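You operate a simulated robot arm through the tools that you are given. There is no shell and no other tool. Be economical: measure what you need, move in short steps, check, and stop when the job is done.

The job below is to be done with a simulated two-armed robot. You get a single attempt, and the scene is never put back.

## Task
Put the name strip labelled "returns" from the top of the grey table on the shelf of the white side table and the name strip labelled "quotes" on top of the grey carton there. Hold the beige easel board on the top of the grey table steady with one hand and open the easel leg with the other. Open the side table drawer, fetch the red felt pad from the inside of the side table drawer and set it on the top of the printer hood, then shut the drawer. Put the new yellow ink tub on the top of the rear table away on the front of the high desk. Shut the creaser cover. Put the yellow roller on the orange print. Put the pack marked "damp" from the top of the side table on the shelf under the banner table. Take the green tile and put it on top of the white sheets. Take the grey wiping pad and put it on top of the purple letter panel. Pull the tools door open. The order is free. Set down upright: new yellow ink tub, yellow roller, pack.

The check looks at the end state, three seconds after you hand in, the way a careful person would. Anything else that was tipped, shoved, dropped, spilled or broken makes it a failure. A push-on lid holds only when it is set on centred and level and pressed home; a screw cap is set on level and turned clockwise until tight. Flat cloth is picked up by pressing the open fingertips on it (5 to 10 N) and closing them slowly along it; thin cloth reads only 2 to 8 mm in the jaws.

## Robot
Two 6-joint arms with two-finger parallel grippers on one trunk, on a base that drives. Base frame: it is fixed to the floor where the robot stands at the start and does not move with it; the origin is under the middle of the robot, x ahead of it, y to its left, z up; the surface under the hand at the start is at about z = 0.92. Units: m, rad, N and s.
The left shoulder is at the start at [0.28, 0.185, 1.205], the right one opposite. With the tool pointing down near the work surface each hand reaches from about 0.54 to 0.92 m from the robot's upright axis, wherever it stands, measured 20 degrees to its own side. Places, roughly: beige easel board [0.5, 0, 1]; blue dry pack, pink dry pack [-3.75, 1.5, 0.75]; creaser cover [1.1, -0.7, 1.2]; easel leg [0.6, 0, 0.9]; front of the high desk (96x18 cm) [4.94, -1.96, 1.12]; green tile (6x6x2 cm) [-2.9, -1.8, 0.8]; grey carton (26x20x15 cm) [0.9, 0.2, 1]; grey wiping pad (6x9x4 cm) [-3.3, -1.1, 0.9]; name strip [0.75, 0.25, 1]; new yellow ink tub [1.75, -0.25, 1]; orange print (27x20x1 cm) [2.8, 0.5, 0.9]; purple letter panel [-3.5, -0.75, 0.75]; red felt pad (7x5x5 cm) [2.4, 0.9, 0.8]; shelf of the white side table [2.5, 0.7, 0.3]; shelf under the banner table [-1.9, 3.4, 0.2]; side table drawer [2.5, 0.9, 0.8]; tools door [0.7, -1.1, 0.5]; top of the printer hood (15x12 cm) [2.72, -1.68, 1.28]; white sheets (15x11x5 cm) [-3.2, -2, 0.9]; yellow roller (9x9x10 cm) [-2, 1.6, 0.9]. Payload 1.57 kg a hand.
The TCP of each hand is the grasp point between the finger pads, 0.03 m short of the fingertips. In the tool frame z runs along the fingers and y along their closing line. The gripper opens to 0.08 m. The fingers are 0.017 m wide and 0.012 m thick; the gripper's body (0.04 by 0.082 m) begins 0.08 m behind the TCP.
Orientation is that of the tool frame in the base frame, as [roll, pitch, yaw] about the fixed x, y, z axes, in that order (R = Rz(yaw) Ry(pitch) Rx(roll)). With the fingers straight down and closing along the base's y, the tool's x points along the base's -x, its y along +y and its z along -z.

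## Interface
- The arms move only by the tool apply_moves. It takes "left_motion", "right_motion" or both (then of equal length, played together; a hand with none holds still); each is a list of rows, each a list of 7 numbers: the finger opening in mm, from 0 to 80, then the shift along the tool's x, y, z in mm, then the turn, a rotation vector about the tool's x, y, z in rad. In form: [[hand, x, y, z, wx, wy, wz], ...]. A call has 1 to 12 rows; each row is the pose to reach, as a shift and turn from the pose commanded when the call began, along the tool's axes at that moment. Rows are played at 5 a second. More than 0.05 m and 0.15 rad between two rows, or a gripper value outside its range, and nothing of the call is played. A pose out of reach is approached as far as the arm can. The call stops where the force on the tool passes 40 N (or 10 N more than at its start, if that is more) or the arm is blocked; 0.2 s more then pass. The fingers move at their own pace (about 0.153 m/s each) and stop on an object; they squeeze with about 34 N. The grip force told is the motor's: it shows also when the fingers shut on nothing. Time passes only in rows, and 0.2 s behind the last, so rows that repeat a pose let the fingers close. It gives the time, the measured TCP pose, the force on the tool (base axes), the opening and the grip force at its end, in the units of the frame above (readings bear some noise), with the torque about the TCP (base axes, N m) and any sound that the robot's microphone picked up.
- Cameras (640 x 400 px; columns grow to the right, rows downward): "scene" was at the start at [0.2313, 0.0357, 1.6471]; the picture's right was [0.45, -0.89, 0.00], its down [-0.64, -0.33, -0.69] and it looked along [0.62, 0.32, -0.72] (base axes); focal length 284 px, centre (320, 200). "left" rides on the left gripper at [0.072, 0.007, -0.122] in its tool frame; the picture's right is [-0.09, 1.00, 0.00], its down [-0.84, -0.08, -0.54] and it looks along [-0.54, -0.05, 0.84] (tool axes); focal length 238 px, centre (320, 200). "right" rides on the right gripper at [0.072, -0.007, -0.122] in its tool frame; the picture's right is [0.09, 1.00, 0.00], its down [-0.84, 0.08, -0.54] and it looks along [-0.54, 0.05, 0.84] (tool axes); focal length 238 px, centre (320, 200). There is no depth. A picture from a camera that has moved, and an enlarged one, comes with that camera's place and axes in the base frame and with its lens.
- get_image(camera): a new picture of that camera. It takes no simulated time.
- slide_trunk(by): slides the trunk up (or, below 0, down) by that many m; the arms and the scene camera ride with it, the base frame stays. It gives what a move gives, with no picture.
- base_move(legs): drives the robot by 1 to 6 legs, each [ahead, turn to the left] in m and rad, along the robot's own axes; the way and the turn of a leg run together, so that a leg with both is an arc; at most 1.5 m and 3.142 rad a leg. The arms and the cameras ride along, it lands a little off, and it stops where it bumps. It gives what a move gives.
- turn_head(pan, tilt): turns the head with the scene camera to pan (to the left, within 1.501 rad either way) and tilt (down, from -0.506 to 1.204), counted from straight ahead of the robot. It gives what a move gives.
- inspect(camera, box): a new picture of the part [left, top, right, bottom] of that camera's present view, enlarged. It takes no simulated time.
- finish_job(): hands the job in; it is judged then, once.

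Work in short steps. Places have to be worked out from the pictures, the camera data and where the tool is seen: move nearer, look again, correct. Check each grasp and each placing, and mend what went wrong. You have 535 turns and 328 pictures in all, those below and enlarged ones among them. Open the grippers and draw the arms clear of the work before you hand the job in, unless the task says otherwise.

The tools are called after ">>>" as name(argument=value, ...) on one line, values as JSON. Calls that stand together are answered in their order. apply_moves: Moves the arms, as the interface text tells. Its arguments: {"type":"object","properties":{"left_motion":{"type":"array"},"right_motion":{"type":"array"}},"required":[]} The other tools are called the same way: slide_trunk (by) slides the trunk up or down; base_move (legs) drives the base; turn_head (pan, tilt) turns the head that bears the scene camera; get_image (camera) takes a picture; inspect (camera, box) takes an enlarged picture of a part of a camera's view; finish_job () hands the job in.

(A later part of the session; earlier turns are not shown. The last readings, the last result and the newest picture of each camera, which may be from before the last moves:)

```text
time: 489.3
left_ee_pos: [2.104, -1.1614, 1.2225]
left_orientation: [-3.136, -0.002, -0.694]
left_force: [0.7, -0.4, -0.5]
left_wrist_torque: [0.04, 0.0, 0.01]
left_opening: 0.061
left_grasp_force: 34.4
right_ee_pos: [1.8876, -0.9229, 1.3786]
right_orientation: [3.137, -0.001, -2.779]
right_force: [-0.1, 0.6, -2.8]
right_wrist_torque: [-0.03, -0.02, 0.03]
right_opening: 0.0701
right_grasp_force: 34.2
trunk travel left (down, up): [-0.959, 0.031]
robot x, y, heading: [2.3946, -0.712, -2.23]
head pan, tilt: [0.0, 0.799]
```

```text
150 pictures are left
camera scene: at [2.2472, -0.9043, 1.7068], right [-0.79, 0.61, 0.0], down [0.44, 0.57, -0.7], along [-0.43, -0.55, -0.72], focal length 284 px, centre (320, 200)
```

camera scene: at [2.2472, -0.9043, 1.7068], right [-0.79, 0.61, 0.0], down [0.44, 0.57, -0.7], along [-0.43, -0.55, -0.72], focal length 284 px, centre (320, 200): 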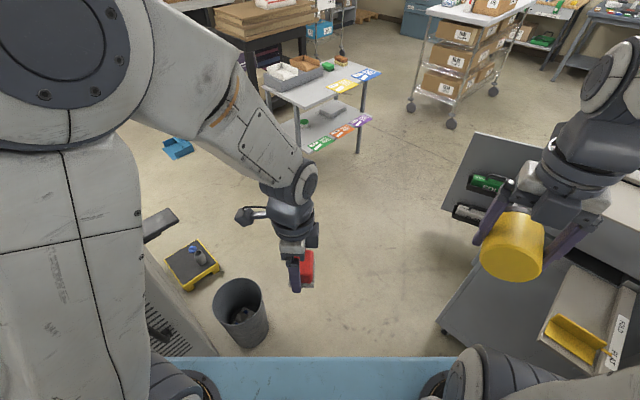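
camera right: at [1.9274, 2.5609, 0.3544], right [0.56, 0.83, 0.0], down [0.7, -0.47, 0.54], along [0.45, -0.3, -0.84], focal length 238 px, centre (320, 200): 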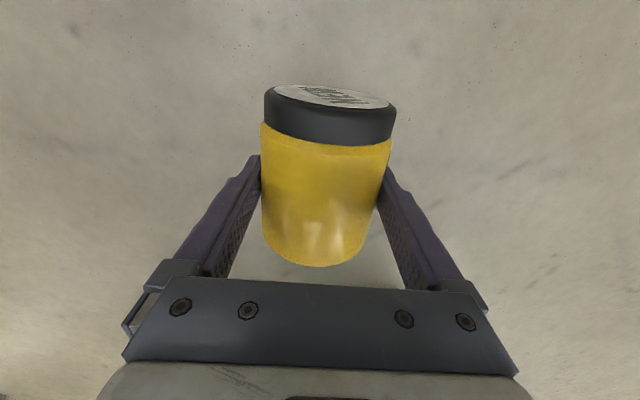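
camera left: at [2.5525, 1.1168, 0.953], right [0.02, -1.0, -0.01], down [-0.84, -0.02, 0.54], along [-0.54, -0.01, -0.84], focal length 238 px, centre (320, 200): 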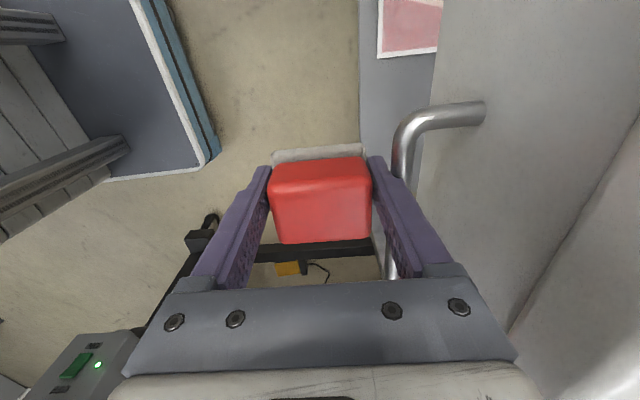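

>>> base_move(legs=[[0.55, 0]])

>>> base_move(legs=[[0.55, 0]])

```text
time: 492.5
left_ee_pos: [1.7647, -1.5966, 1.2236]
left_orientation: [-3.137, -0.001, -0.697]
left_force: [0.2, 0.0, -0.8]
left_wrist_torque: [0.03, 0.03, -0.01]
left_opening: 0.061
left_grasp_force: 34.0
right_ee_pos: [1.548, -1.3569, 1.3789]
right_orientation: [3.135, 0.0, -2.783]
right_force: [0.3, 0.7, -3.0]
right_wrist_torque: [0.04, -0.03, 0.01]
right_opening: 0.0703
right_grasp_force: 33.8
trunk travel left (down, up): [-0.959, 0.031]
robot x, y, heading: [2.0585, -1.1489, -2.231]
head pan, tilt: [0.0, 0.799]
```

```text
time: 494.5
left_ee_pos: [1.5913, -1.82, 1.2239]
left_orientation: [-3.14, 0.0, -0.699]
left_force: [0.4, 0.3, -1.0]
left_wrist_torque: [-0.04, 0.01, -0.02]
left_opening: 0.0611
left_grasp_force: 33.9
right_ee_pos: [1.3766, -1.5809, 1.3792]
right_orientation: [3.137, -0.003, -2.781]
right_force: [0.9, 1.7, -2.1]
right_wrist_torque: [-0.01, 0.02, 0.02]
right_opening: 0.0705
right_grasp_force: 33.8
trunk travel left (down, up): [-0.959, 0.031]
robot x, y, heading: [1.8892, -1.3722, -2.233]
head pan, tilt: [0.0, 0.799]
stopped in leg 1: the robot was blocked; the commanded pose is now the measured one
```

>>> turn_head(pan=0.9, tilt=1.1)

>>> get_image(camera="scene")

>>> turn_head(pan=-0.9, tilt=1.1)

>>> get_image(camera="scene")

```text
time: 495.7
left_ee_pos: [1.59, -1.8204, 1.2256]
left_orientation: [-3.137, 0.0, -0.699]
left_force: [0.4, 0.0, -1.1]
left_wrist_torque: [0.0, -0.02, 0.03]
left_opening: 0.0611
left_grasp_force: 33.5
right_ee_pos: [1.3757, -1.5807, 1.38]
right_orientation: [3.136, -0.003, -2.782]
right_force: [-0.1, 0.3, -2.6]
right_wrist_torque: [-0.03, -0.01, 0.01]
right_opening: 0.0705
right_grasp_force: 34.4
trunk travel left (down, up): [-0.959, 0.031]
robot x, y, heading: [1.8809, -1.3718, -2.229]
head pan, tilt: [0.901, 1.1]
```

```text
149 pictures are left
camera scene: at [1.7998, -1.562, 1.685], right [-0.97, -0.24, 0.0], down [-0.21, 0.87, -0.45], along [0.11, -0.44, -0.89], focal length 284 px, centre (320, 200)
```

scene: 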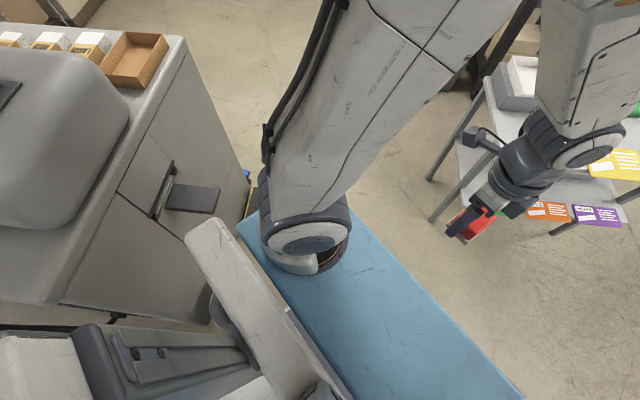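

```text
time: 497.5
left_ee_pos: [1.5923, -1.8209, 1.2233]
left_orientation: [-3.14, 0.0, -0.698]
left_force: [0.0, -0.2, -1.0]
left_wrist_torque: [0.02, 0.03, 0.03]
left_opening: 0.0609
left_grasp_force: 34.3
right_ee_pos: [1.3763, -1.5815, 1.3782]
right_orientation: [3.137, 0.0, -2.781]
right_force: [-0.1, -0.2, -2.3]
right_wrist_torque: [-0.03, 0.01, -0.02]
right_opening: 0.0704
right_grasp_force: 33.1
trunk travel left (down, up): [-0.959, 0.031]
robot x, y, heading: [1.8848, -1.3735, -2.232]
head pan, tilt: [-0.901, 1.1]
```

```text
148 pictures are left
camera scene: at [1.7288, -1.5297, 1.6852], right [-0.46, 0.89, 0.0], down [0.79, 0.41, -0.46], along [-0.4, -0.21, -0.89], focal length 284 px, centre (320, 200)
```

scene: 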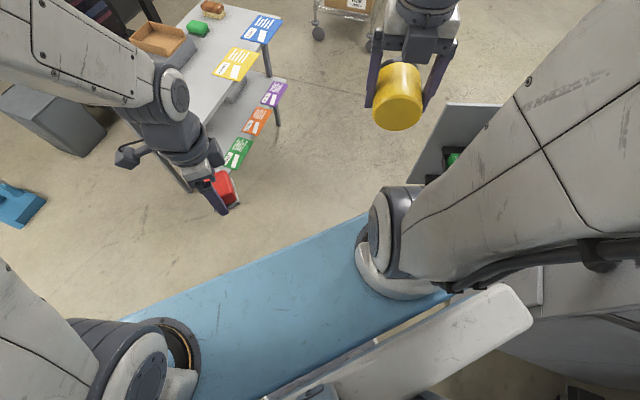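

The base is wedged between the waste bin on my left and the creaser corner. I back off and pass 6 cm further to the right.

>>> base_move(legs=[[-0.35, 0], [0, -0.18], [0.3, 0]])

>>> base_move(legs=[[0.12, 0.15], [0.4, 0]])

```text
time: 502.1
left_ee_pos: [1.504, -1.6877, 1.2241]
left_orientation: [-3.14, -0.001, -0.878]
left_force: [-0.3, 0.1, -1.3]
left_wrist_torque: [-0.03, -0.04, 0.0]
left_opening: 0.0611
left_grasp_force: 33.5
right_ee_pos: [1.3354, -1.413, 1.3789]
right_orientation: [3.137, -0.006, -2.962]
right_force: [-0.9, -0.9, -3.5]
right_wrist_torque: [-0.03, -0.02, 0.0]
right_opening: 0.0701
right_grasp_force: 34.2
trunk travel left (down, up): [-0.959, 0.031]
robot x, y, heading: [1.8689, -1.3016, -2.404]
head pan, tilt: [-0.901, 1.1]
```

```text
time: 505.4
left_ee_pos: [1.2291, -2.1319, 1.2246]
left_orientation: [-3.137, 0.0, -0.726]
left_force: [0.8, 0.1, -1.0]
left_wrist_torque: [-0.03, 0.04, -0.01]
left_opening: 0.0608
left_grasp_force: 34.1
right_ee_pos: [1.0211, -1.8875, 1.3797]
right_orientation: [3.137, -0.004, -2.81]
right_force: [-1.1, 0.2, -2.5]
right_wrist_torque: [-0.01, 0.0, -0.02]
right_opening: 0.0702
right_grasp_force: 34.1
trunk travel left (down, up): [-0.959, 0.031]
robot x, y, heading: [1.5347, -1.6926, -2.257]
head pan, tilt: [-0.901, 1.1]
```

Through. Now I turn to face the printer and study the hood and the free space before it.

>>> base_move(legs=[[0, 2.5]])

>>> turn_head(pan=0, tilt=0.55)

>>> get_image(camera="scene")

```text
time: 511.8
left_ee_pos: [2.0429, -1.5252, 1.2239]
left_orientation: [-3.14, -0.001, 1.774]
left_force: [0.6, 0.2, -0.4]
left_wrist_torque: [0.01, 0.0, -0.03]
left_opening: 0.0608
left_grasp_force: 33.9
right_ee_pos: [2.0612, -1.846, 1.3808]
right_orientation: [3.137, -0.003, -0.308]
right_force: [0.5, 0.5, -2.8]
right_wrist_torque: [-0.01, -0.01, -0.04]
right_opening: 0.0701
right_grasp_force: 33.8
trunk travel left (down, up): [-0.959, 0.031]
robot x, y, heading: [1.5366, -1.6946, 0.24]
head pan, tilt: [-0.901, 1.1]
```

```text
time: 513.0
left_ee_pos: [2.042, -1.5241, 1.2249]
left_orientation: [-3.141, 0.0, 1.773]
left_force: [-0.5, 0.2, -0.2]
left_wrist_torque: [-0.01, -0.01, -0.01]
left_opening: 0.0609
left_grasp_force: 34.3
right_ee_pos: [2.0616, -1.8458, 1.3798]
right_orientation: [3.136, -0.005, -0.307]
right_force: [0.6, -0.3, -3.4]
right_wrist_torque: [0.04, 0.03, 0.01]
right_opening: 0.0704
right_grasp_force: 33.8
trunk travel left (down, up): [-0.959, 0.031]
robot x, y, heading: [1.5334, -1.6963, 0.242]
head pan, tilt: [0.0, 0.55]
```

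```text
147 pictures are left
camera scene: at [1.7774, -1.6356, 1.7281], right [0.24, -0.97, 0.0], down [-0.51, -0.12, -0.85], along [0.83, 0.2, -0.52], focal length 284 px, centre (320, 200)
```

scene: 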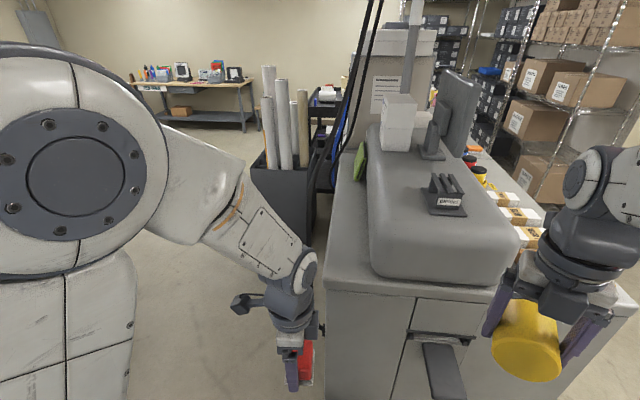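

The hood's free spot projects just left of the small device. The bin stands right in front, so I park to the south-west, passing the bin at a distance.

>>> base_move(legs=[[0, -0.84], [0.62, 0]])

>>> turn_head(pan=0.9, tilt=0.6)

>>> get_image(camera="scene")

```text
time: 517.6
left_ee_pos: [2.3227, -2.1851, 1.2242]
left_orientation: [3.141, 0.0, 0.932]
left_force: [0.0, 0.1, 0.0]
left_wrist_torque: [0.0, -0.01, -0.02]
left_opening: 0.0612
left_grasp_force: 33.8
right_ee_pos: [2.0971, -2.4139, 1.38]
right_orientation: [3.137, -0.003, -1.151]
right_force: [-0.3, -0.2, -2.5]
right_wrist_torque: [-0.01, 0.02, 0.03]
right_opening: 0.0705
right_grasp_force: 34.0
trunk travel left (down, up): [-0.959, 0.031]
robot x, y, heading: [1.8572, -1.9214, -0.6]
head pan, tilt: [0.0, 0.55]
stopped in leg 2: the robot was blocked; the commanded pose is now the measured one
```

```text
time: 518.8
left_ee_pos: [2.3246, -2.1857, 1.2236]
left_orientation: [3.141, 0.001, 0.933]
left_force: [0.5, 0.9, -1.0]
left_wrist_torque: [-0.03, -0.02, -0.02]
left_opening: 0.061
left_grasp_force: 34.4
right_ee_pos: [2.0972, -2.4154, 1.3781]
right_orientation: [3.138, -0.002, -1.148]
right_force: [0.5, 0.9, -2.7]
right_wrist_torque: [0.04, 0.01, 0.01]
right_opening: 0.0703
right_grasp_force: 34.3
trunk travel left (down, up): [-0.959, 0.031]
robot x, y, heading: [1.8604, -1.9208, -0.599]
head pan, tilt: [0.901, 0.6]
```

```text
146 pictures are left
camera scene: at [2.075, -1.9845, 1.7237], right [0.29, -0.96, 0.0], down [-0.54, -0.17, -0.83], along [0.79, 0.24, -0.56], focal length 284 px, centre (320, 200)
```

scene: 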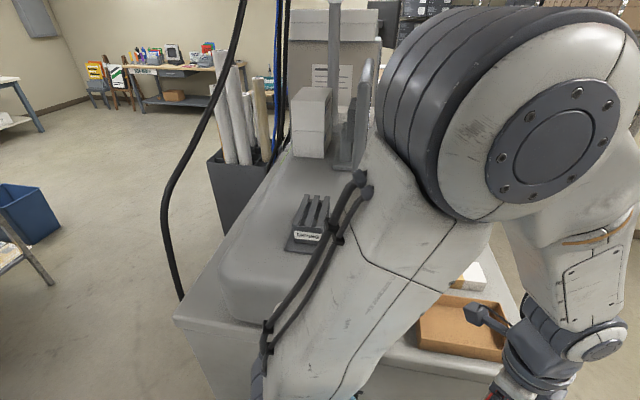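

Blocked by the yellow box on the floor, but from here the hood spot (2.72, -1.68) is within the left arm's reach to the left front. I raise the left hand and swing it there.

>>> apply_moves(left_motion=[[30, 0, 0, -45, 0, 0, -0.1], [30, 0, 0, -90, 0, 0, -0.2], [30, 0, 0, -135, 0, 0, -0.3], [30, 0, 0, -180, 0, 0, -0.4], [30, 30, 0, -215, 0, 0, -0.5], [30, 75, 0, -220, 0, 0, -0.6], [30, 120, 0, -220, 0, 0, -0.7], [30, 165, 0, -220, 0, 0, -0.8], [30, 210, 0, -220, 0, 0, -0.9], [30, 255, 0, -220, 0, 0, -1.0], [30, 300, 0, -220, 0, 0, -1.1], [30, 345, 0, -220, 0, 0, -1.2]])

>>> get_image(camera="scene")

```text
time: 521.4
left_ee_pos: [2.5294, -1.9094, 1.4429]
left_orientation: [-3.14, 0.0, 2.135]
left_force: [-0.1, 0.6, -1.0]
left_wrist_torque: [0.04, 0.01, 0.04]
left_opening: 0.0608
left_grasp_force: 34.1
right_ee_pos: [2.0982, -2.4147, 1.3789]
right_orientation: [3.136, -0.004, -1.147]
right_force: [0.4, -0.7, -3.7]
right_wrist_torque: [0.04, 0.02, -0.01]
right_opening: 0.0701
right_grasp_force: 34.4
trunk travel left (down, up): [-0.959, 0.031]
robot x, y, heading: [1.8583, -1.9191, -0.599]
head pan, tilt: [0.901, 0.6]
```

```text
145 pictures are left
camera scene: at [2.0754, -1.9843, 1.7236], right [0.29, -0.96, 0.0], down [-0.54, -0.17, -0.82], along [0.79, 0.24, -0.57], focal length 284 px, centre (320, 200)
```

scene: 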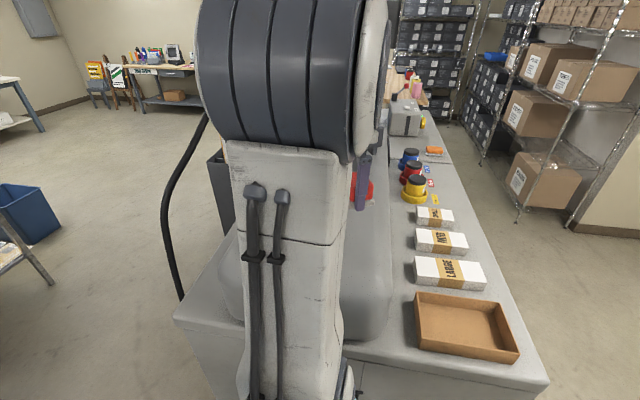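

>>> get_image(camera="left")

```text
144 pictures are left
camera left: at [2.4962, -1.8449, 1.5649], right [0.89, 0.45, 0.0], down [0.38, -0.75, 0.54], along [0.25, -0.48, -0.84], focal length 238 px, centre (320, 200)
```

left: 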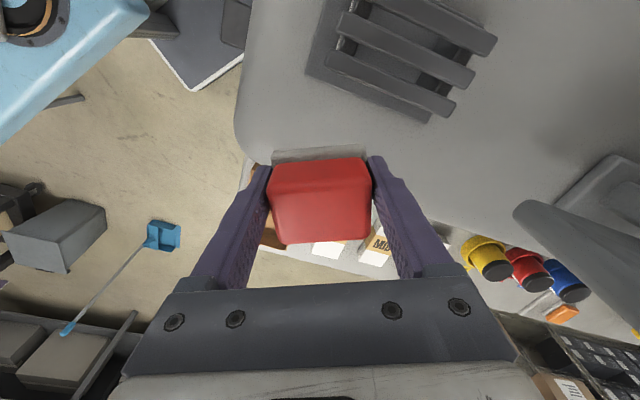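

>>> apply_moves(left_motion=[[30, 14, 42, 0, 0, 0, 0], [30, 28, 84, 0, 0, 0, 0], [30, 42, 126, 0, 0, 0, 0], [30, 56, 168, 0, 0, 0, 0], [30, 70, 210, 0, 0, 0, 0], [30, 84, 252, 0, 0, 0, 0], [30, 93, 284, 0, 0, 0, 0]])

>>> get_image(camera="left")

>>> get_image(camera="scene")

```text
time: 523.0
left_ee_pos: [2.6944, -1.6937, 1.4325]
left_orientation: [-3.14, -0.001, 2.133]
left_force: [0.5, 1.0, -0.6]
left_wrist_torque: [0.01, 0.03, -0.02]
left_opening: 0.0609
left_grasp_force: 33.6
left hand out of reach, approached as far as the arm can: row 6, 7
right_ee_pos: [2.0987, -2.4146, 1.379]
right_orientation: [3.137, -0.003, -1.152]
right_force: [0.6, 0.1, -3.4]
right_wrist_torque: [0.02, 0.06, 0.01]
right_opening: 0.0703
right_grasp_force: 34.2
trunk travel left (down, up): [-0.959, 0.031]
robot x, y, heading: [1.858, -1.9187, -0.603]
head pan, tilt: [0.901, 0.6]
```

```text
143 pictures are left
camera left: at [2.6618, -1.6293, 1.5528], right [0.89, 0.45, 0.0], down [0.38, -0.75, 0.54], along [0.24, -0.48, -0.84], focal length 238 px, centre (320, 200)
```

left: 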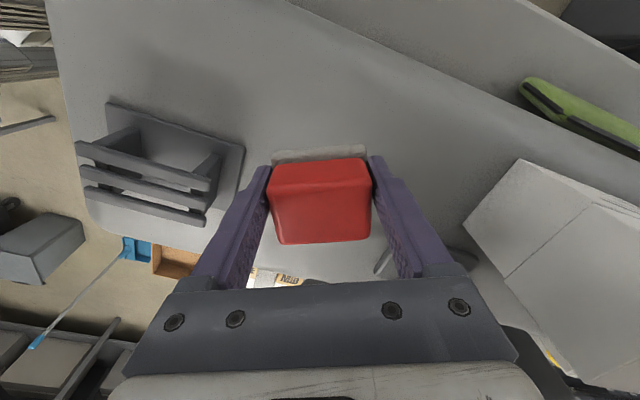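

```text
142 pictures are left
camera scene: at [2.0764, -1.9844, 1.7235], right [0.29, -0.96, 0.0], down [-0.54, -0.17, -0.82], along [0.79, 0.24, -0.57], focal length 284 px, centre (320, 200)
```

scene: 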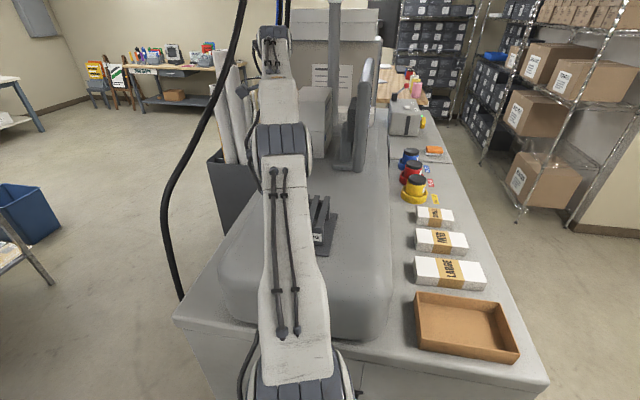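

The pad hovers over the free spot of the hood, clear of the device and the white box. I lower it gently.

>>> apply_moves(left_motion=[[30, 0, 5, 35, 0, 0, 0], [30, 0, 12, 70, 0, 0, 0], [30, 0, 18, 95, 0, 0, 0], [30, 0, 18, 107, 0, 0, 0]])

```text
time: 524.0
left_ee_pos: [2.7091, -1.6848, 1.3248]
left_orientation: [-3.141, 0.0, 2.131]
left_force: [-0.2, -0.1, -0.8]
left_wrist_torque: [0.02, 0.02, -0.01]
left_opening: 0.0608
left_grasp_force: 33.4
right_ee_pos: [2.0979, -2.4147, 1.3797]
right_orientation: [3.136, -0.003, -1.148]
right_force: [-0.2, 0.5, -3.0]
right_wrist_torque: [0.02, 0.03, 0.03]
right_opening: 0.0703
right_grasp_force: 34.0
trunk travel left (down, up): [-0.959, 0.031]
robot x, y, heading: [1.8568, -1.9186, -0.596]
head pan, tilt: [0.901, 0.6]
```

>>> apply_moves(left_motion=[[30, 0, 0, 5, 0, 0, 0], [30, 0, 0, 9, 0, 0, 0], [30, 0, 0, 12, 0, 0, 0], [30, 0, 0, 15, 0, 0, 0]])

```text
time: 525.0
left_ee_pos: [2.7085, -1.6847, 1.3113]
left_orientation: [3.141, -0.001, 2.133]
left_force: [-0.5, -0.7, 0.5]
left_wrist_torque: [-0.02, -0.05, -0.02]
left_opening: 0.0611
left_grasp_force: 33.8
right_ee_pos: [2.0977, -2.4147, 1.3812]
right_orientation: [3.137, -0.003, -1.149]
right_force: [0.2, 0.3, -2.5]
right_wrist_torque: [0.05, -0.02, 0.0]
right_opening: 0.0702
right_grasp_force: 34.1
trunk travel left (down, up): [-0.959, 0.031]
robot x, y, heading: [1.8595, -1.9218, -0.601]
head pan, tilt: [0.901, 0.6]
```

>>> apply_moves(left_motion=[[30, 0, 0, 4, 0, 0, 0], [30, 0, 0, 8, 0, 0, 0], [30, 0, 0, 12, 0, 0, 0], [30, 0, 0, 15, 0, 0, 0]])

```text
time: 525.7
left_ee_pos: [2.7087, -1.6843, 1.3116]
left_orientation: [3.129, 0.003, 2.134]
left_force: [-8.1, -2.5, 12.9]
left_wrist_torque: [-0.48, 0.53, -0.08]
left_opening: 0.061
left_grasp_force: 34.0
right_ee_pos: [2.0957, -2.4143, 1.3791]
right_orientation: [3.139, -0.002, -1.151]
right_force: [-1.1, -0.2, -2.4]
right_wrist_torque: [0.06, 0.01, -0.01]
right_opening: 0.0701
right_grasp_force: 34.3
trunk travel left (down, up): [-0.959, 0.031]
robot x, y, heading: [1.8599, -1.9222, -0.604]
head pan, tilt: [0.901, 0.6]
stopped in row 3 (left hand): the force on the tool passed its limit at 44 N (the readings are from after the stop); the commanded pose is now the measured one
```

Contact with the hood at TCP z 1.31. I release and lift.

>>> apply_moves(left_motion=[[76, 0, 0, -1, 0, 0, 0], [76, 0, 0, -1, 0, 0, 0], [76, 0, 0, -30, 0, 0, 0], [76, 0, 0, -70, 0, 0, 0], [76, 0, 0, -110, 0, 0, 0]])

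>>> get_image(camera="left")

```text
time: 526.9
left_ee_pos: [2.7045, -1.6886, 1.416]
left_orientation: [3.131, 0.001, 2.134]
left_force: [0.5, 0.5, 0.4]
left_wrist_torque: [0.01, -0.02, 0.01]
left_opening: 0.076
left_grasp_force: 0.1
left hand out of reach, approached as far as the arm can: row 5
right_ee_pos: [2.097, -2.4154, 1.3797]
right_orientation: [3.138, -0.004, -1.15]
right_force: [0.0, 0.0, -2.7]
right_wrist_torque: [0.01, 0.0, -0.01]
right_opening: 0.0703
right_grasp_force: 34.2
trunk travel left (down, up): [-0.959, 0.031]
robot x, y, heading: [1.8576, -1.921, -0.606]
head pan, tilt: [0.901, 0.6]
```

```text
141 pictures are left
camera left: at [2.6687, -1.6252, 1.5371], right [0.89, 0.45, 0.01], down [0.38, -0.75, 0.54], along [0.25, -0.48, -0.84], focal length 238 px, centre (320, 200)
```

left: 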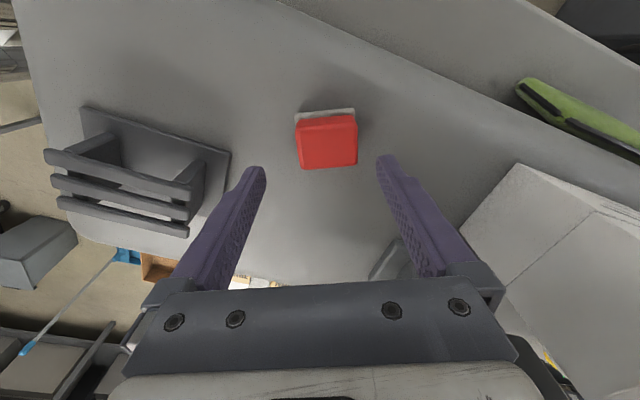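

The felt pad sits on the hood. I retract the left arm.

>>> apply_moves(left_motion=[[60, -14, -42, -5, 0, 0, 0], [60, -28, -84, -10, 0, 0, 0], [60, -42, -126, -15, 0, 0, 0], [60, -56, -168, -20, 0, 0, 0], [60, -70, -210, -20, 0, 0, 0], [60, -84, -252, -20, 0, 0, 0], [60, -100, -290, -20, 0, 0, 0.1], [60, -130, -310, -20, 0, 0, 0.2], [60, -160, -330, -20, 0, 0, 0.3], [60, -190, -350, -20, 0, 0, 0.4], [60, -220, -370, -20, 0, 0, 0.5], [60, -250, -390, -20, 0, 0, 0.6]])

>>> base_move(legs=[[-0.3, 0], [0, -0.6]])

>>> turn_head(pan=0.2, tilt=0.5)

>>> get_image(camera="scene")

```text
time: 529.5
left_ee_pos: [2.5076, -2.1083, 1.4288]
left_orientation: [3.132, -0.004, 1.531]
left_force: [1.1, 0.6, -0.2]
left_wrist_torque: [-0.01, 0.0, 0.0]
left_opening: 0.0603
left_grasp_force: 0.0
right_ee_pos: [2.0983, -2.4135, 1.3794]
right_orientation: [3.138, -0.003, -1.148]
right_force: [-0.5, 0.1, -3.6]
right_wrist_torque: [0.03, 0.0, 0.01]
right_opening: 0.0703
right_grasp_force: 34.3
trunk travel left (down, up): [-0.959, 0.031]
robot x, y, heading: [1.8558, -1.922, -0.601]
head pan, tilt: [0.901, 0.6]
```

```text
time: 533.2
left_ee_pos: [2.0412, -2.2685, 1.4294]
left_orientation: [3.132, -0.005, 0.939]
left_force: [-0.5, -0.7, 0.0]
left_wrist_torque: [0.02, -0.02, 0.01]
left_opening: 0.0599
left_grasp_force: 0.1
right_ee_pos: [1.5288, -2.2937, 1.3792]
right_orientation: [3.138, -0.003, -1.742]
right_force: [-0.8, 0.1, -2.5]
right_wrist_torque: [0.0, 0.03, -0.03]
right_opening: 0.0706
right_grasp_force: 33.6
trunk travel left (down, up): [-0.959, 0.031]
robot x, y, heading: [1.6101, -1.7493, -1.197]
head pan, tilt: [0.901, 0.6]
```

```text
time: 534.3
left_ee_pos: [2.0403, -2.2682, 1.4302]
left_orientation: [3.131, -0.005, 0.939]
left_force: [-0.5, 0.9, 0.3]
left_wrist_torque: [0.02, -0.02, -0.01]
left_opening: 0.0599
left_grasp_force: 0.1
right_ee_pos: [1.5296, -2.2929, 1.3794]
right_orientation: [3.14, -0.004, -1.744]
right_force: [0.4, -0.5, -3.3]
right_wrist_torque: [0.01, 0.04, -0.01]
right_opening: 0.0704
right_grasp_force: 34.4
trunk travel left (down, up): [-0.959, 0.031]
robot x, y, heading: [1.6093, -1.7499, -1.195]
head pan, tilt: [0.201, 0.499]
```

```text
140 pictures are left
camera scene: at [1.7175, -1.9753, 1.7327], right [-0.84, -0.54, 0.0], down [-0.26, 0.4, -0.88], along [0.48, -0.74, -0.48], focal length 284 px, centre (320, 200)
```

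scene: 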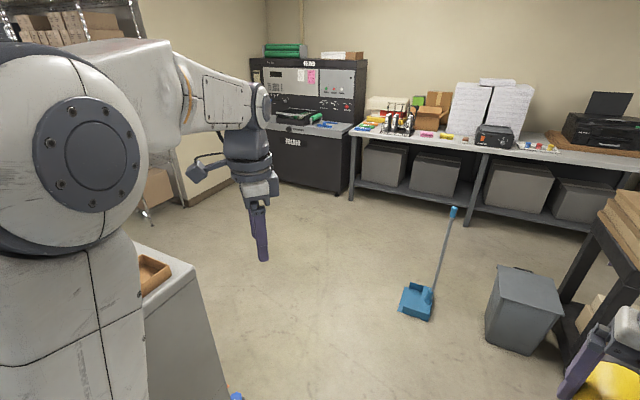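

>>> base_move(legs=[[1.2, 0], [0, 1.22]])

>>> turn_head(pan=0, tilt=0.5)

>>> get_image(camera="scene")

```text
time: 543.4
left_ee_pos: [2.6874, -2.6501, 1.4287]
left_orientation: [3.13, -0.004, 2.159]
left_force: [0.2, 0.0, -0.6]
left_wrist_torque: [0.0, -0.03, -0.01]
left_opening: 0.0601
left_grasp_force: 0.0
right_ee_pos: [2.5346, -3.1388, 1.3795]
right_orientation: [3.135, -0.004, -0.525]
right_force: [1.0, 0.9, -3.6]
right_wrist_torque: [0.03, 0.02, -0.01]
right_opening: 0.0706
right_grasp_force: 34.0
trunk travel left (down, up): [-0.959, 0.031]
robot x, y, heading: [2.0502, -2.8754, 0.026]
head pan, tilt: [0.201, 0.499]
```

```text
time: 544.2
left_ee_pos: [2.6874, -2.6496, 1.4296]
left_orientation: [3.13, -0.005, 2.16]
left_force: [-0.3, 0.1, 0.0]
left_wrist_torque: [0.02, 0.02, -0.01]
left_opening: 0.0602
left_grasp_force: 0.1
right_ee_pos: [2.5358, -3.139, 1.3794]
right_orientation: [3.137, -0.004, -0.522]
right_force: [0.4, -0.7, -3.1]
right_wrist_torque: [0.06, 0.02, 0.02]
right_opening: 0.0702
right_grasp_force: 34.2
trunk travel left (down, up): [-0.959, 0.031]
robot x, y, heading: [2.049, -2.8801, 0.023]
head pan, tilt: [0.0, 0.499]
```

```text
139 pictures are left
camera scene: at [2.302, -2.8715, 1.7327], right [0.02, -1.0, 0.0], down [-0.48, -0.01, -0.88], along [0.88, 0.02, -0.48], focal length 284 px, centre (320, 200)
```

scene: 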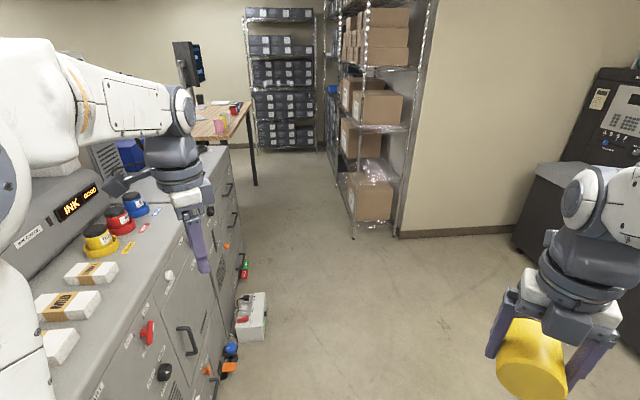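

>>> base_move(legs=[[1.5, 0], [0.4, 0], [0, 0.6]])

>>> turn_head(pan=0.1, tilt=0.5)

>>> get_image(camera="scene")

```text
time: 555.4
left_ee_pos: [4.3523, -2.2786, 1.4304]
left_orientation: [3.131, -0.006, 2.759]
left_force: [-0.3, -0.3, -0.2]
left_wrist_torque: [-0.02, 0.02, -0.02]
left_opening: 0.0601
left_grasp_force: 0.2
right_ee_pos: [4.5027, -2.7685, 1.3791]
right_orientation: [3.137, -0.004, 0.079]
right_force: [-0.5, -0.6, -2.6]
right_wrist_torque: [0.04, 0.05, 0.01]
right_opening: 0.0705
right_grasp_force: 34.1
trunk travel left (down, up): [-0.959, 0.031]
robot x, y, heading: [3.9537, -2.8245, 0.626]
head pan, tilt: [0.0, 0.499]
```

```text
time: 556.0
left_ee_pos: [4.3527, -2.2774, 1.4305]
left_orientation: [3.132, -0.005, 2.759]
left_force: [0.0, 0.0, -0.3]
left_wrist_torque: [0.02, -0.02, -0.03]
left_opening: 0.0601
left_grasp_force: 0.1
right_ee_pos: [4.5031, -2.7682, 1.3802]
right_orientation: [3.138, -0.004, 0.079]
right_force: [0.7, 0.1, -2.5]
right_wrist_torque: [-0.02, 0.05, -0.02]
right_opening: 0.0704
right_grasp_force: 33.9
trunk travel left (down, up): [-0.959, 0.031]
robot x, y, heading: [3.9561, -2.8268, 0.629]
head pan, tilt: [0.099, 0.499]
```

```text
138 pictures are left
camera scene: at [4.1538, -2.672, 1.7327], right [0.66, -0.75, 0.0], down [-0.36, -0.32, -0.88], along [0.66, 0.58, -0.48], focal length 284 px, centre (320, 200)
```

scene: 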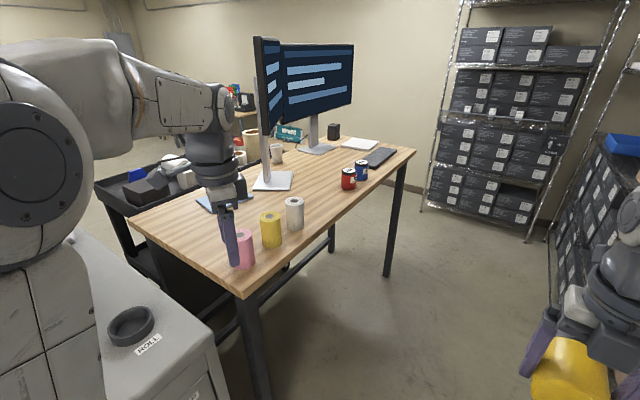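

The free stretch of the desk front lies between the white roll and the red can, around (4.97, -1.99). I tuck the left hand and drive to about (4.5, -2.72).

>>> apply_moves(left_motion=[[40, 40, 10, 0, 0, 0, 0], [40, 80, 20, 0, 0, 0, 0], [40, 120, 30, 0, 0, 0, 0], [40, 155, 45, 0, 0, 0, 0]])

>>> base_move(legs=[[0, -0.435], [0.54, 0], [0, 0.756]])

>>> turn_head(pan=0, tilt=0.7)

>>> get_image(camera="scene")

```text
time: 557.0
left_ee_pos: [4.2247, -2.1784, 1.4308]
left_orientation: [3.131, -0.006, 2.758]
left_force: [-0.4, -0.6, 0.0]
left_wrist_torque: [-0.01, -0.01, 0.01]
left_opening: 0.0399
left_grasp_force: 0.0
right_ee_pos: [4.5031, -2.7677, 1.3791]
right_orientation: [3.135, -0.004, 0.076]
right_force: [0.4, -0.2, -2.5]
right_wrist_torque: [0.01, 0.06, 0.01]
right_opening: 0.0704
right_grasp_force: 33.9
trunk travel left (down, up): [-0.959, 0.031]
robot x, y, heading: [3.9557, -2.8256, 0.628]
head pan, tilt: [0.099, 0.499]
```

```text
time: 563.4
left_ee_pos: [4.5409, -2.0263, 1.4307]
left_orientation: [3.131, -0.005, 3.078]
left_force: [-0.1, 0.6, 0.0]
left_wrist_torque: [0.0, 0.02, 0.01]
left_opening: 0.0401
left_grasp_force: 0.1
right_ee_pos: [4.9892, -2.4968, 1.3786]
right_orientation: [3.136, -0.003, 0.396]
right_force: [0.0, -0.5, -3.3]
right_wrist_torque: [0.0, 0.02, -0.01]
right_opening: 0.0702
right_grasp_force: 33.3
trunk travel left (down, up): [-0.959, 0.031]
robot x, y, heading: [4.4886, -2.7219, 0.946]
head pan, tilt: [0.099, 0.499]
```

```text
time: 564.2
left_ee_pos: [4.5413, -2.0253, 1.4303]
left_orientation: [3.131, -0.005, 3.08]
left_force: [0.3, -0.2, 0.6]
left_wrist_torque: [0.02, 0.01, 0.02]
left_opening: 0.0401
left_grasp_force: 0.0
right_ee_pos: [4.9891, -2.4975, 1.3789]
right_orientation: [3.135, -0.004, 0.398]
right_force: [0.4, -0.6, -3.0]
right_wrist_torque: [0.01, 0.03, -0.05]
right_opening: 0.0703
right_grasp_force: 34.3
trunk travel left (down, up): [-0.959, 0.031]
robot x, y, heading: [4.4855, -2.7235, 0.948]
head pan, tilt: [0.0, 0.7]
```

```text
137 pictures are left
camera scene: at [4.6309, -2.5256, 1.7151], right [0.81, -0.58, 0.0], down [-0.38, -0.52, -0.77], along [0.45, 0.62, -0.64], focal length 284 px, centre (320, 200)
```

scene: 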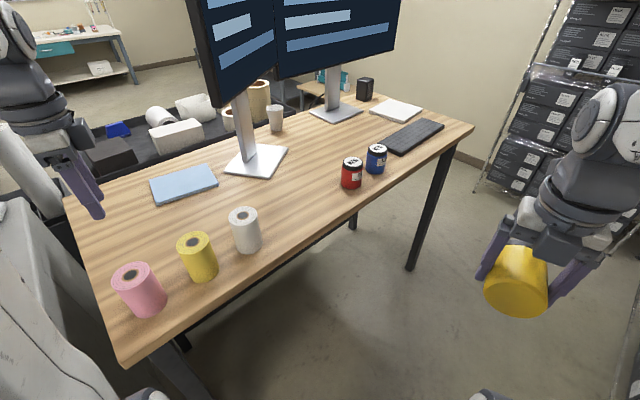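

I back off 12 cm for a good arm posture, then turn the wrist and extend toward the desk in gentle steps.

>>> base_move(legs=[[-0.12, 0]])

>>> apply_moves(right_motion=[[40, 5, 10, 0, 0, 0, -0.06], [40, 10, 20, 0, 0, 0, -0.12], [40, 20, 30, 0, 0, 0, -0.18], [40, 35, 35, 0, 0, 0, -0.24], [40, 50, 35, 0, 0, 0, -0.3], [40, 65, 30, 0, 0, 0, -0.36], [40, 80, 25, 0, 0, 0, -0.42], [40, 95, 15, 0, 0, 0, -0.48], [40, 110, 5, 0, 0, 0, -0.54], [40, 120, -5, 0, 0, 0, -0.6]])

>>> get_image(camera="scene")

```text
time: 565.4
left_ee_pos: [4.4701, -2.1223, 1.4316]
left_orientation: [3.131, -0.006, 3.079]
left_force: [-0.3, 0.4, 0.4]
left_wrist_torque: [0.0, -0.01, 0.0]
left_opening: 0.0404
left_grasp_force: 0.0
right_ee_pos: [4.9193, -2.5967, 1.379]
right_orientation: [3.137, -0.003, 0.395]
right_force: [0.5, -0.6, -2.3]
right_wrist_torque: [-0.02, 0.03, 0.04]
right_opening: 0.0704
right_grasp_force: 34.2
trunk travel left (down, up): [-0.959, 0.031]
robot x, y, heading: [4.4218, -2.8206, 0.947]
head pan, tilt: [0.0, 0.7]
```

```text
time: 567.6
left_ee_pos: [4.4713, -2.1245, 1.4309]
left_orientation: [3.129, -0.007, 3.076]
left_force: [-0.6, -0.4, -0.2]
left_wrist_torque: [0.0, 0.03, 0.04]
left_opening: 0.0401
left_grasp_force: 0.1
right_ee_pos: [4.9049, -2.4547, 1.35]
right_orientation: [3.068, -0.009, 0.927]
right_force: [0.0, 0.4, -2.0]
right_wrist_torque: [-0.04, 0.01, 0.01]
right_opening: 0.0705
right_grasp_force: 33.9
right hand out of reach, approached as far as the arm can: row 1, 2, 3, 4, 5, 6, 7, 8, 9, 10
trunk travel left (down, up): [-0.959, 0.031]
robot x, y, heading: [4.4191, -2.8201, 0.945]
head pan, tilt: [0.0, 0.7]
```

```text
136 pictures are left
camera scene: at [4.5607, -2.6233, 1.715], right [0.81, -0.58, 0.0], down [-0.38, -0.52, -0.76], along [0.45, 0.62, -0.64], focal length 284 px, centre (320, 200)
```

scene: 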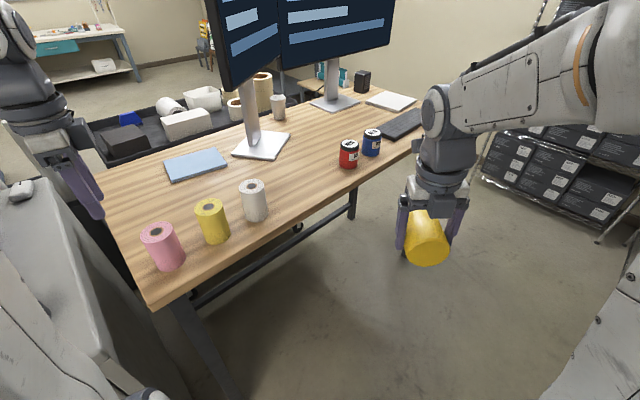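

>>> apply_moves(right_motion=[[40, 15, -20, 10, 0.025, 0, 0], [40, 30, -40, 20, 0.05, 0, 0], [40, 45, -60, 30, 0.073, 0, 0]])

```text
time: 568.4
left_ee_pos: [4.4703, -2.1241, 1.4309]
left_orientation: [3.131, -0.005, 3.076]
left_force: [0.0, 0.7, 0.6]
left_wrist_torque: [-0.01, 0.01, -0.01]
left_opening: 0.0402
left_grasp_force: 0.0
right_ee_pos: [4.8853, -2.3858, 1.3136]
right_orientation: [-3.141, -0.01, 0.925]
right_force: [-0.6, 0.5, -2.6]
right_wrist_torque: [-0.07, -0.01, -0.03]
right_opening: 0.0706
right_grasp_force: 34.1
trunk travel left (down, up): [-0.959, 0.031]
robot x, y, heading: [4.4203, -2.8203, 0.949]
head pan, tilt: [0.0, 0.7]
```

>>> apply_moves(right_motion=[[40, 14, -15, 4, 0, 0.13, 0], [40, 28, -30, 7, 0, 0.26, 0], [40, 42, -44, 11, 0, 0.39, 0], [40, 56, -59, 15, 0, 0.52, 0], [40, 70, -74, 18, 0, 0.65, 0], [40, 84, -89, 22, 0, 0.78, 0], [40, 98, -103, 26, 0, 0.91, 0], [40, 112, -118, 29, 0, 1.04, 0], [40, 126, -133, 33, 0, 1.17, 0], [40, 140, -148, 37, 0, 1.3, 0], [40, 154, -163, 40, 0, 1.43, 0], [40, 168, -177, 44, 0, 1.56, 0]])

>>> get_image(camera="scene")

>>> get_image(camera="right")

```text
time: 571.0
left_ee_pos: [4.4701, -2.1242, 1.4288]
left_orientation: [3.131, -0.005, 3.077]
left_force: [0.9, -0.1, -0.3]
left_wrist_torque: [0.02, -0.02, 0.01]
left_opening: 0.0404
left_grasp_force: 0.1
right_ee_pos: [4.8447, -2.1465, 1.2703]
right_orientation: [0.868, -1.57, -3.084]
right_force: [-0.3, -0.4, -2.6]
right_wrist_torque: [-0.06, 0.05, 0.01]
right_opening: 0.0706
right_grasp_force: 34.1
trunk travel left (down, up): [-0.959, 0.031]
robot x, y, heading: [4.4212, -2.823, 0.946]
head pan, tilt: [0.0, 0.7]
```

```text
135 pictures are left
camera scene: at [4.5606, -2.623, 1.715], right [0.81, -0.58, 0.0], down [-0.38, -0.52, -0.76], along [0.45, 0.62, -0.64], focal length 284 px, centre (320, 200)
```

scene: 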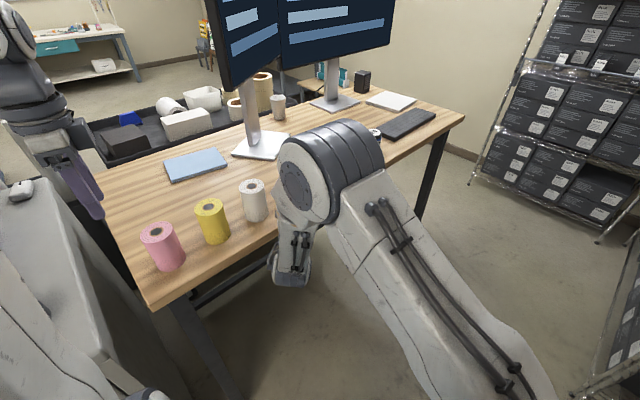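

```text
134 pictures are left
camera right: at [4.7657, -2.2389, 1.341], right [0.8, -0.6, 0.09], down [-0.26, -0.48, -0.84], along [0.55, 0.64, -0.54], focal length 238 px, centre (320, 200)
```

right: 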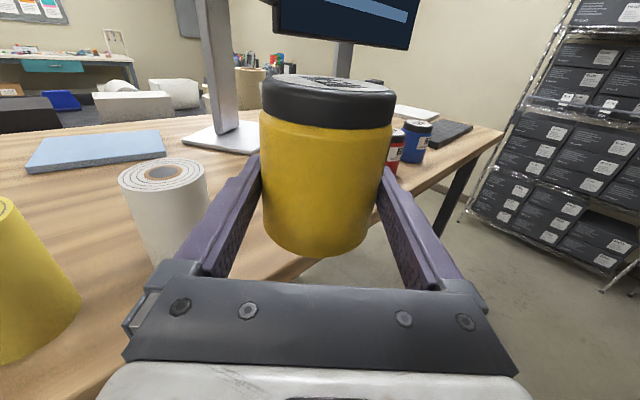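

The tub is upright in a level hand. I advance 20 cm over the desk, then lower.

>>> apply_moves(right_motion=[[40, 0, 0, 25, 0, 0, 0], [40, 0, 0, 50, 0, 0, 0], [40, 0, 0, 75, 0, 0, 0], [40, 0, 0, 100, 0, 0, 0], [40, 0, 0, 125, 0, 0, 0], [40, 0, 0, 150, 0, 0, 0], [40, 0, 0, 175, 0, 0, 0], [40, 0, 0, 195, 0, 0, 0], [40, -25, 0, 195, 0, 0, 0], [40, -50, 0, 195, 0, 0, 0], [40, -75, 0, 195, 0, 0, 0]])

>>> get_image(camera="right")

```text
time: 573.4
left_ee_pos: [4.4704, -2.1234, 1.4303]
left_orientation: [3.131, -0.006, 3.077]
left_force: [0.5, 0.0, -0.6]
left_wrist_torque: [0.01, -0.01, 0.05]
left_opening: 0.0399
left_grasp_force: 0.1
right_ee_pos: [4.9616, -1.9893, 1.1975]
right_orientation: [3.049, -1.57, 1.019]
right_force: [-0.3, 0.1, -3.3]
right_wrist_torque: [-0.02, 0.0, 0.01]
right_opening: 0.0702
right_grasp_force: 33.8
trunk travel left (down, up): [-0.959, 0.031]
robot x, y, heading: [4.4217, -2.8209, 0.949]
head pan, tilt: [0.0, 0.7]
```

```text
133 pictures are left
camera right: at [4.8829, -2.083, 1.2665], right [0.8, -0.6, 0.09], down [-0.27, -0.48, -0.84], along [0.55, 0.64, -0.54], focal length 238 px, centre (320, 200)
```

right: 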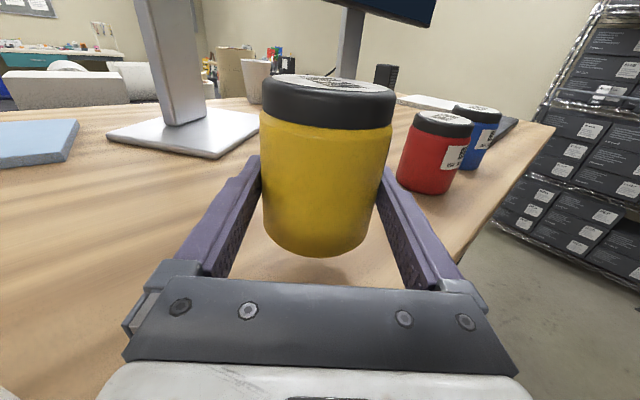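

The red and blue "cans" are fellow ink tubs, so this is the right place. I lower slowly to contact.

>>> apply_moves(right_motion=[[40, -10, 0, 0, 0, 0, 0], [40, -18, 0, 0, 0, 0, 0], [40, -24, 0, 0, 0, 0, 0], [40, -28, 0, 0, 0, 0, 0]])

```text
time: 574.4
left_ee_pos: [4.4701, -2.1224, 1.4302]
left_orientation: [3.131, -0.006, 3.077]
left_force: [0.5, 1.0, 0.6]
left_wrist_torque: [-0.01, 0.03, 0.04]
left_opening: 0.0401
left_grasp_force: 0.0
right_ee_pos: [4.9616, -1.9892, 1.1667]
right_orientation: [3.013, -1.568, 1.053]
right_force: [0.0, 0.2, -3.6]
right_wrist_torque: [0.0, 0.01, 0.02]
right_opening: 0.0702
right_grasp_force: 34.0
trunk travel left (down, up): [-0.959, 0.031]
robot x, y, heading: [4.418, -2.8208, 0.944]
head pan, tilt: [0.0, 0.7]
```

>>> apply_moves(right_motion=[[40, -3, 0, 0, 0, 0, 0], [40, -6, 0, 0, 0, 0, 0], [40, -8, 0, 0, 0, 0, 0]])

```text
time: 575.2
left_ee_pos: [4.4708, -2.1233, 1.4299]
left_orientation: [3.132, -0.005, 3.078]
left_force: [0.4, -0.3, -0.8]
left_wrist_torque: [0.01, -0.01, -0.05]
left_opening: 0.04
left_grasp_force: 0.1
right_ee_pos: [4.9603, -1.9885, 1.1603]
right_orientation: [0.611, -1.571, -2.828]
right_force: [-0.2, -0.5, -0.4]
right_wrist_torque: [-0.26, 0.14, 0.05]
right_opening: 0.0705
right_grasp_force: 34.2
trunk travel left (down, up): [-0.959, 0.031]
robot x, y, heading: [4.4155, -2.8253, 0.946]
head pan, tilt: [0.0, 0.7]
```

Contact begins. One more millimetre or two, then I open and back straight out.

>>> apply_moves(right_motion=[[40, -2, 0, 0, 0, 0, 0], [60, -2, 0, 0, 0, 0, 0], [80, -2, 0, 0, 0, 0, 0], [80, -2, 0, 0, 0, 0, 0]])

>>> get_image(camera="right")

```text
time: 576.2
left_ee_pos: [4.4699, -2.1242, 1.4312]
left_orientation: [3.13, -0.005, 3.076]
left_force: [-0.1, 0.2, 0.9]
left_wrist_torque: [0.0, 0.0, -0.02]
left_opening: 0.0399
left_grasp_force: 0.2
right_ee_pos: [4.9612, -1.9891, 1.1614]
right_orientation: [-0.473, -1.568, -1.745]
right_force: [2.7, -0.5, 18.6]
right_wrist_torque: [-1.52, 1.4, 0.25]
right_opening: 0.0798
right_grasp_force: 0.0
trunk travel left (down, up): [-0.959, 0.031]
robot x, y, heading: [4.4157, -2.8211, 0.944]
head pan, tilt: [0.0, 0.7]
```

```text
132 pictures are left
camera right: at [4.8824, -2.0835, 1.231], right [0.79, -0.6, 0.09], down [-0.26, -0.48, -0.84], along [0.55, 0.64, -0.54], focal length 238 px, centre (320, 200)
```

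right: 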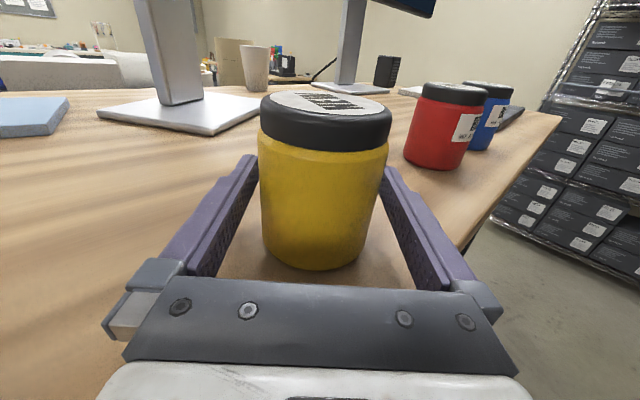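

The tub stands free. The hand rests slightly on the desk edge, so I lift 5 mm and back straight out.

>>> apply_moves(right_motion=[[80, 5, 0, 0, 0, 0, 0], [80, 6, 0, -15, 0, 0, 0], [80, 8, 0, -40, 0, 0, 0], [80, 10, 0, -75, 0, 0, 0], [80, 15, 0, -115, 0, 0, 0], [80, 25, 0, -155, 0, 0, 0], [80, 40, 0, -190, 0, 0, 0]])

>>> get_image(camera="right")

```text
time: 577.8
left_ee_pos: [4.4712, -2.1238, 1.4297]
left_orientation: [3.131, -0.006, 3.08]
left_force: [0.2, 0.4, 0.3]
left_wrist_torque: [0.01, -0.02, 0.03]
left_opening: 0.0401
left_grasp_force: 0.0
right_ee_pos: [4.847, -2.1426, 1.199]
right_orientation: [-3.044, -1.569, 0.828]
right_force: [-0.4, -0.1, 0.2]
right_wrist_torque: [0.05, 0.03, 0.01]
right_opening: 0.08
right_grasp_force: 0.0
trunk travel left (down, up): [-0.959, 0.031]
robot x, y, heading: [4.4178, -2.8229, 0.949]
head pan, tilt: [0.0, 0.7]
```

```text
131 pictures are left
camera right: at [4.7684, -2.2357, 1.2693], right [0.8, -0.6, 0.09], down [-0.27, -0.48, -0.84], along [0.55, 0.64, -0.54], focal length 238 px, centre (320, 200)
```

right: 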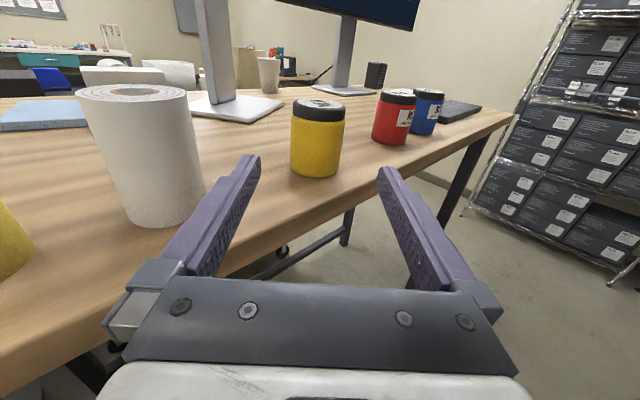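

The yellow tub stands upright beside the red and blue ones. I fold the right arm back.

>>> apply_moves(right_motion=[[60, 9, 15, -14, 0, -0.13, 0], [60, 18, 30, -28, 0, -0.26, 0], [60, 27, 45, -42, 0, -0.39, 0], [60, 37, 59, -57, 0, -0.52, 0], [60, 46, 74, -71, 0, -0.65, 0], [60, 55, 89, -85, 0, -0.78, 0], [60, 64, 104, -99, 0, -0.91, 0], [60, 73, 119, -113, 0, -1.04, 0], [60, 82, 133, -127, 0, -1.17, 0], [60, 92, 148, -142, 0, -1.3, 0], [60, 101, 163, -156, 0, -1.43, 0], [60, 110, 178, -170, 0, -1.56, 0]])

>>> apply_moves(right_motion=[[40, -15, 0, 0, 0, 0, 0.14], [40, -30, 0, 0, 0, 0, 0.28], [40, -45, 0, 0, 0, 0, 0.42], [40, -60, 0, 0, 0, 0, 0.56], [40, -75, 0, 0, 0, 0, 0.7], [40, -90, 0, 0, 0, 0, 0.84], [40, -105, 0, 0, 0, 0, 0.98], [40, -120, 0, 0, 0, 0, 1.12], [40, -135, 0, 0, 0, 0, 1.26], [40, -150, 0, 0, 0, 0, 1.4], [40, -165, 0, 0, 0, 0, 1.54], [40, -180, 0, 0, 0, 0, 1.68]])

```text
time: 580.4
left_ee_pos: [4.4708, -2.1233, 1.4312]
left_orientation: [3.131, -0.005, 3.079]
left_force: [-0.1, 0.0, 0.2]
left_wrist_torque: [-0.02, 0.01, -0.01]
left_opening: 0.0399
left_grasp_force: 0.0
right_ee_pos: [4.8854, -2.3853, 1.309]
right_orientation: [3.141, -0.009, 0.927]
right_force: [-1.0, 0.4, -0.7]
right_wrist_torque: [-0.03, 0.0, 0.01]
right_opening: 0.0599
right_grasp_force: 0.1
right hand out of reach, approached as far as the arm can: row 8
trunk travel left (down, up): [-0.959, 0.031]
robot x, y, heading: [4.4172, -2.8278, 0.945]
head pan, tilt: [0.0, 0.7]
```

```text
time: 583.0
left_ee_pos: [4.4705, -2.1235, 1.4306]
left_orientation: [3.13, -0.005, 3.077]
left_force: [0.3, 0.0, -0.3]
left_wrist_torque: [-0.01, -0.06, 0.0]
left_opening: 0.04
left_grasp_force: 0.0
right_ee_pos: [4.7799, -2.5256, 1.3067]
right_orientation: [-3.137, 0.001, -0.76]
right_force: [0.3, -0.2, -0.2]
right_wrist_torque: [0.03, -0.03, 0.0]
right_opening: 0.0402
right_grasp_force: 0.1
right hand out of reach, approached as far as the arm can: row 12
trunk travel left (down, up): [-0.959, 0.031]
robot x, y, heading: [4.4183, -2.8208, 0.946]
head pan, tilt: [0.0, 0.7]
```

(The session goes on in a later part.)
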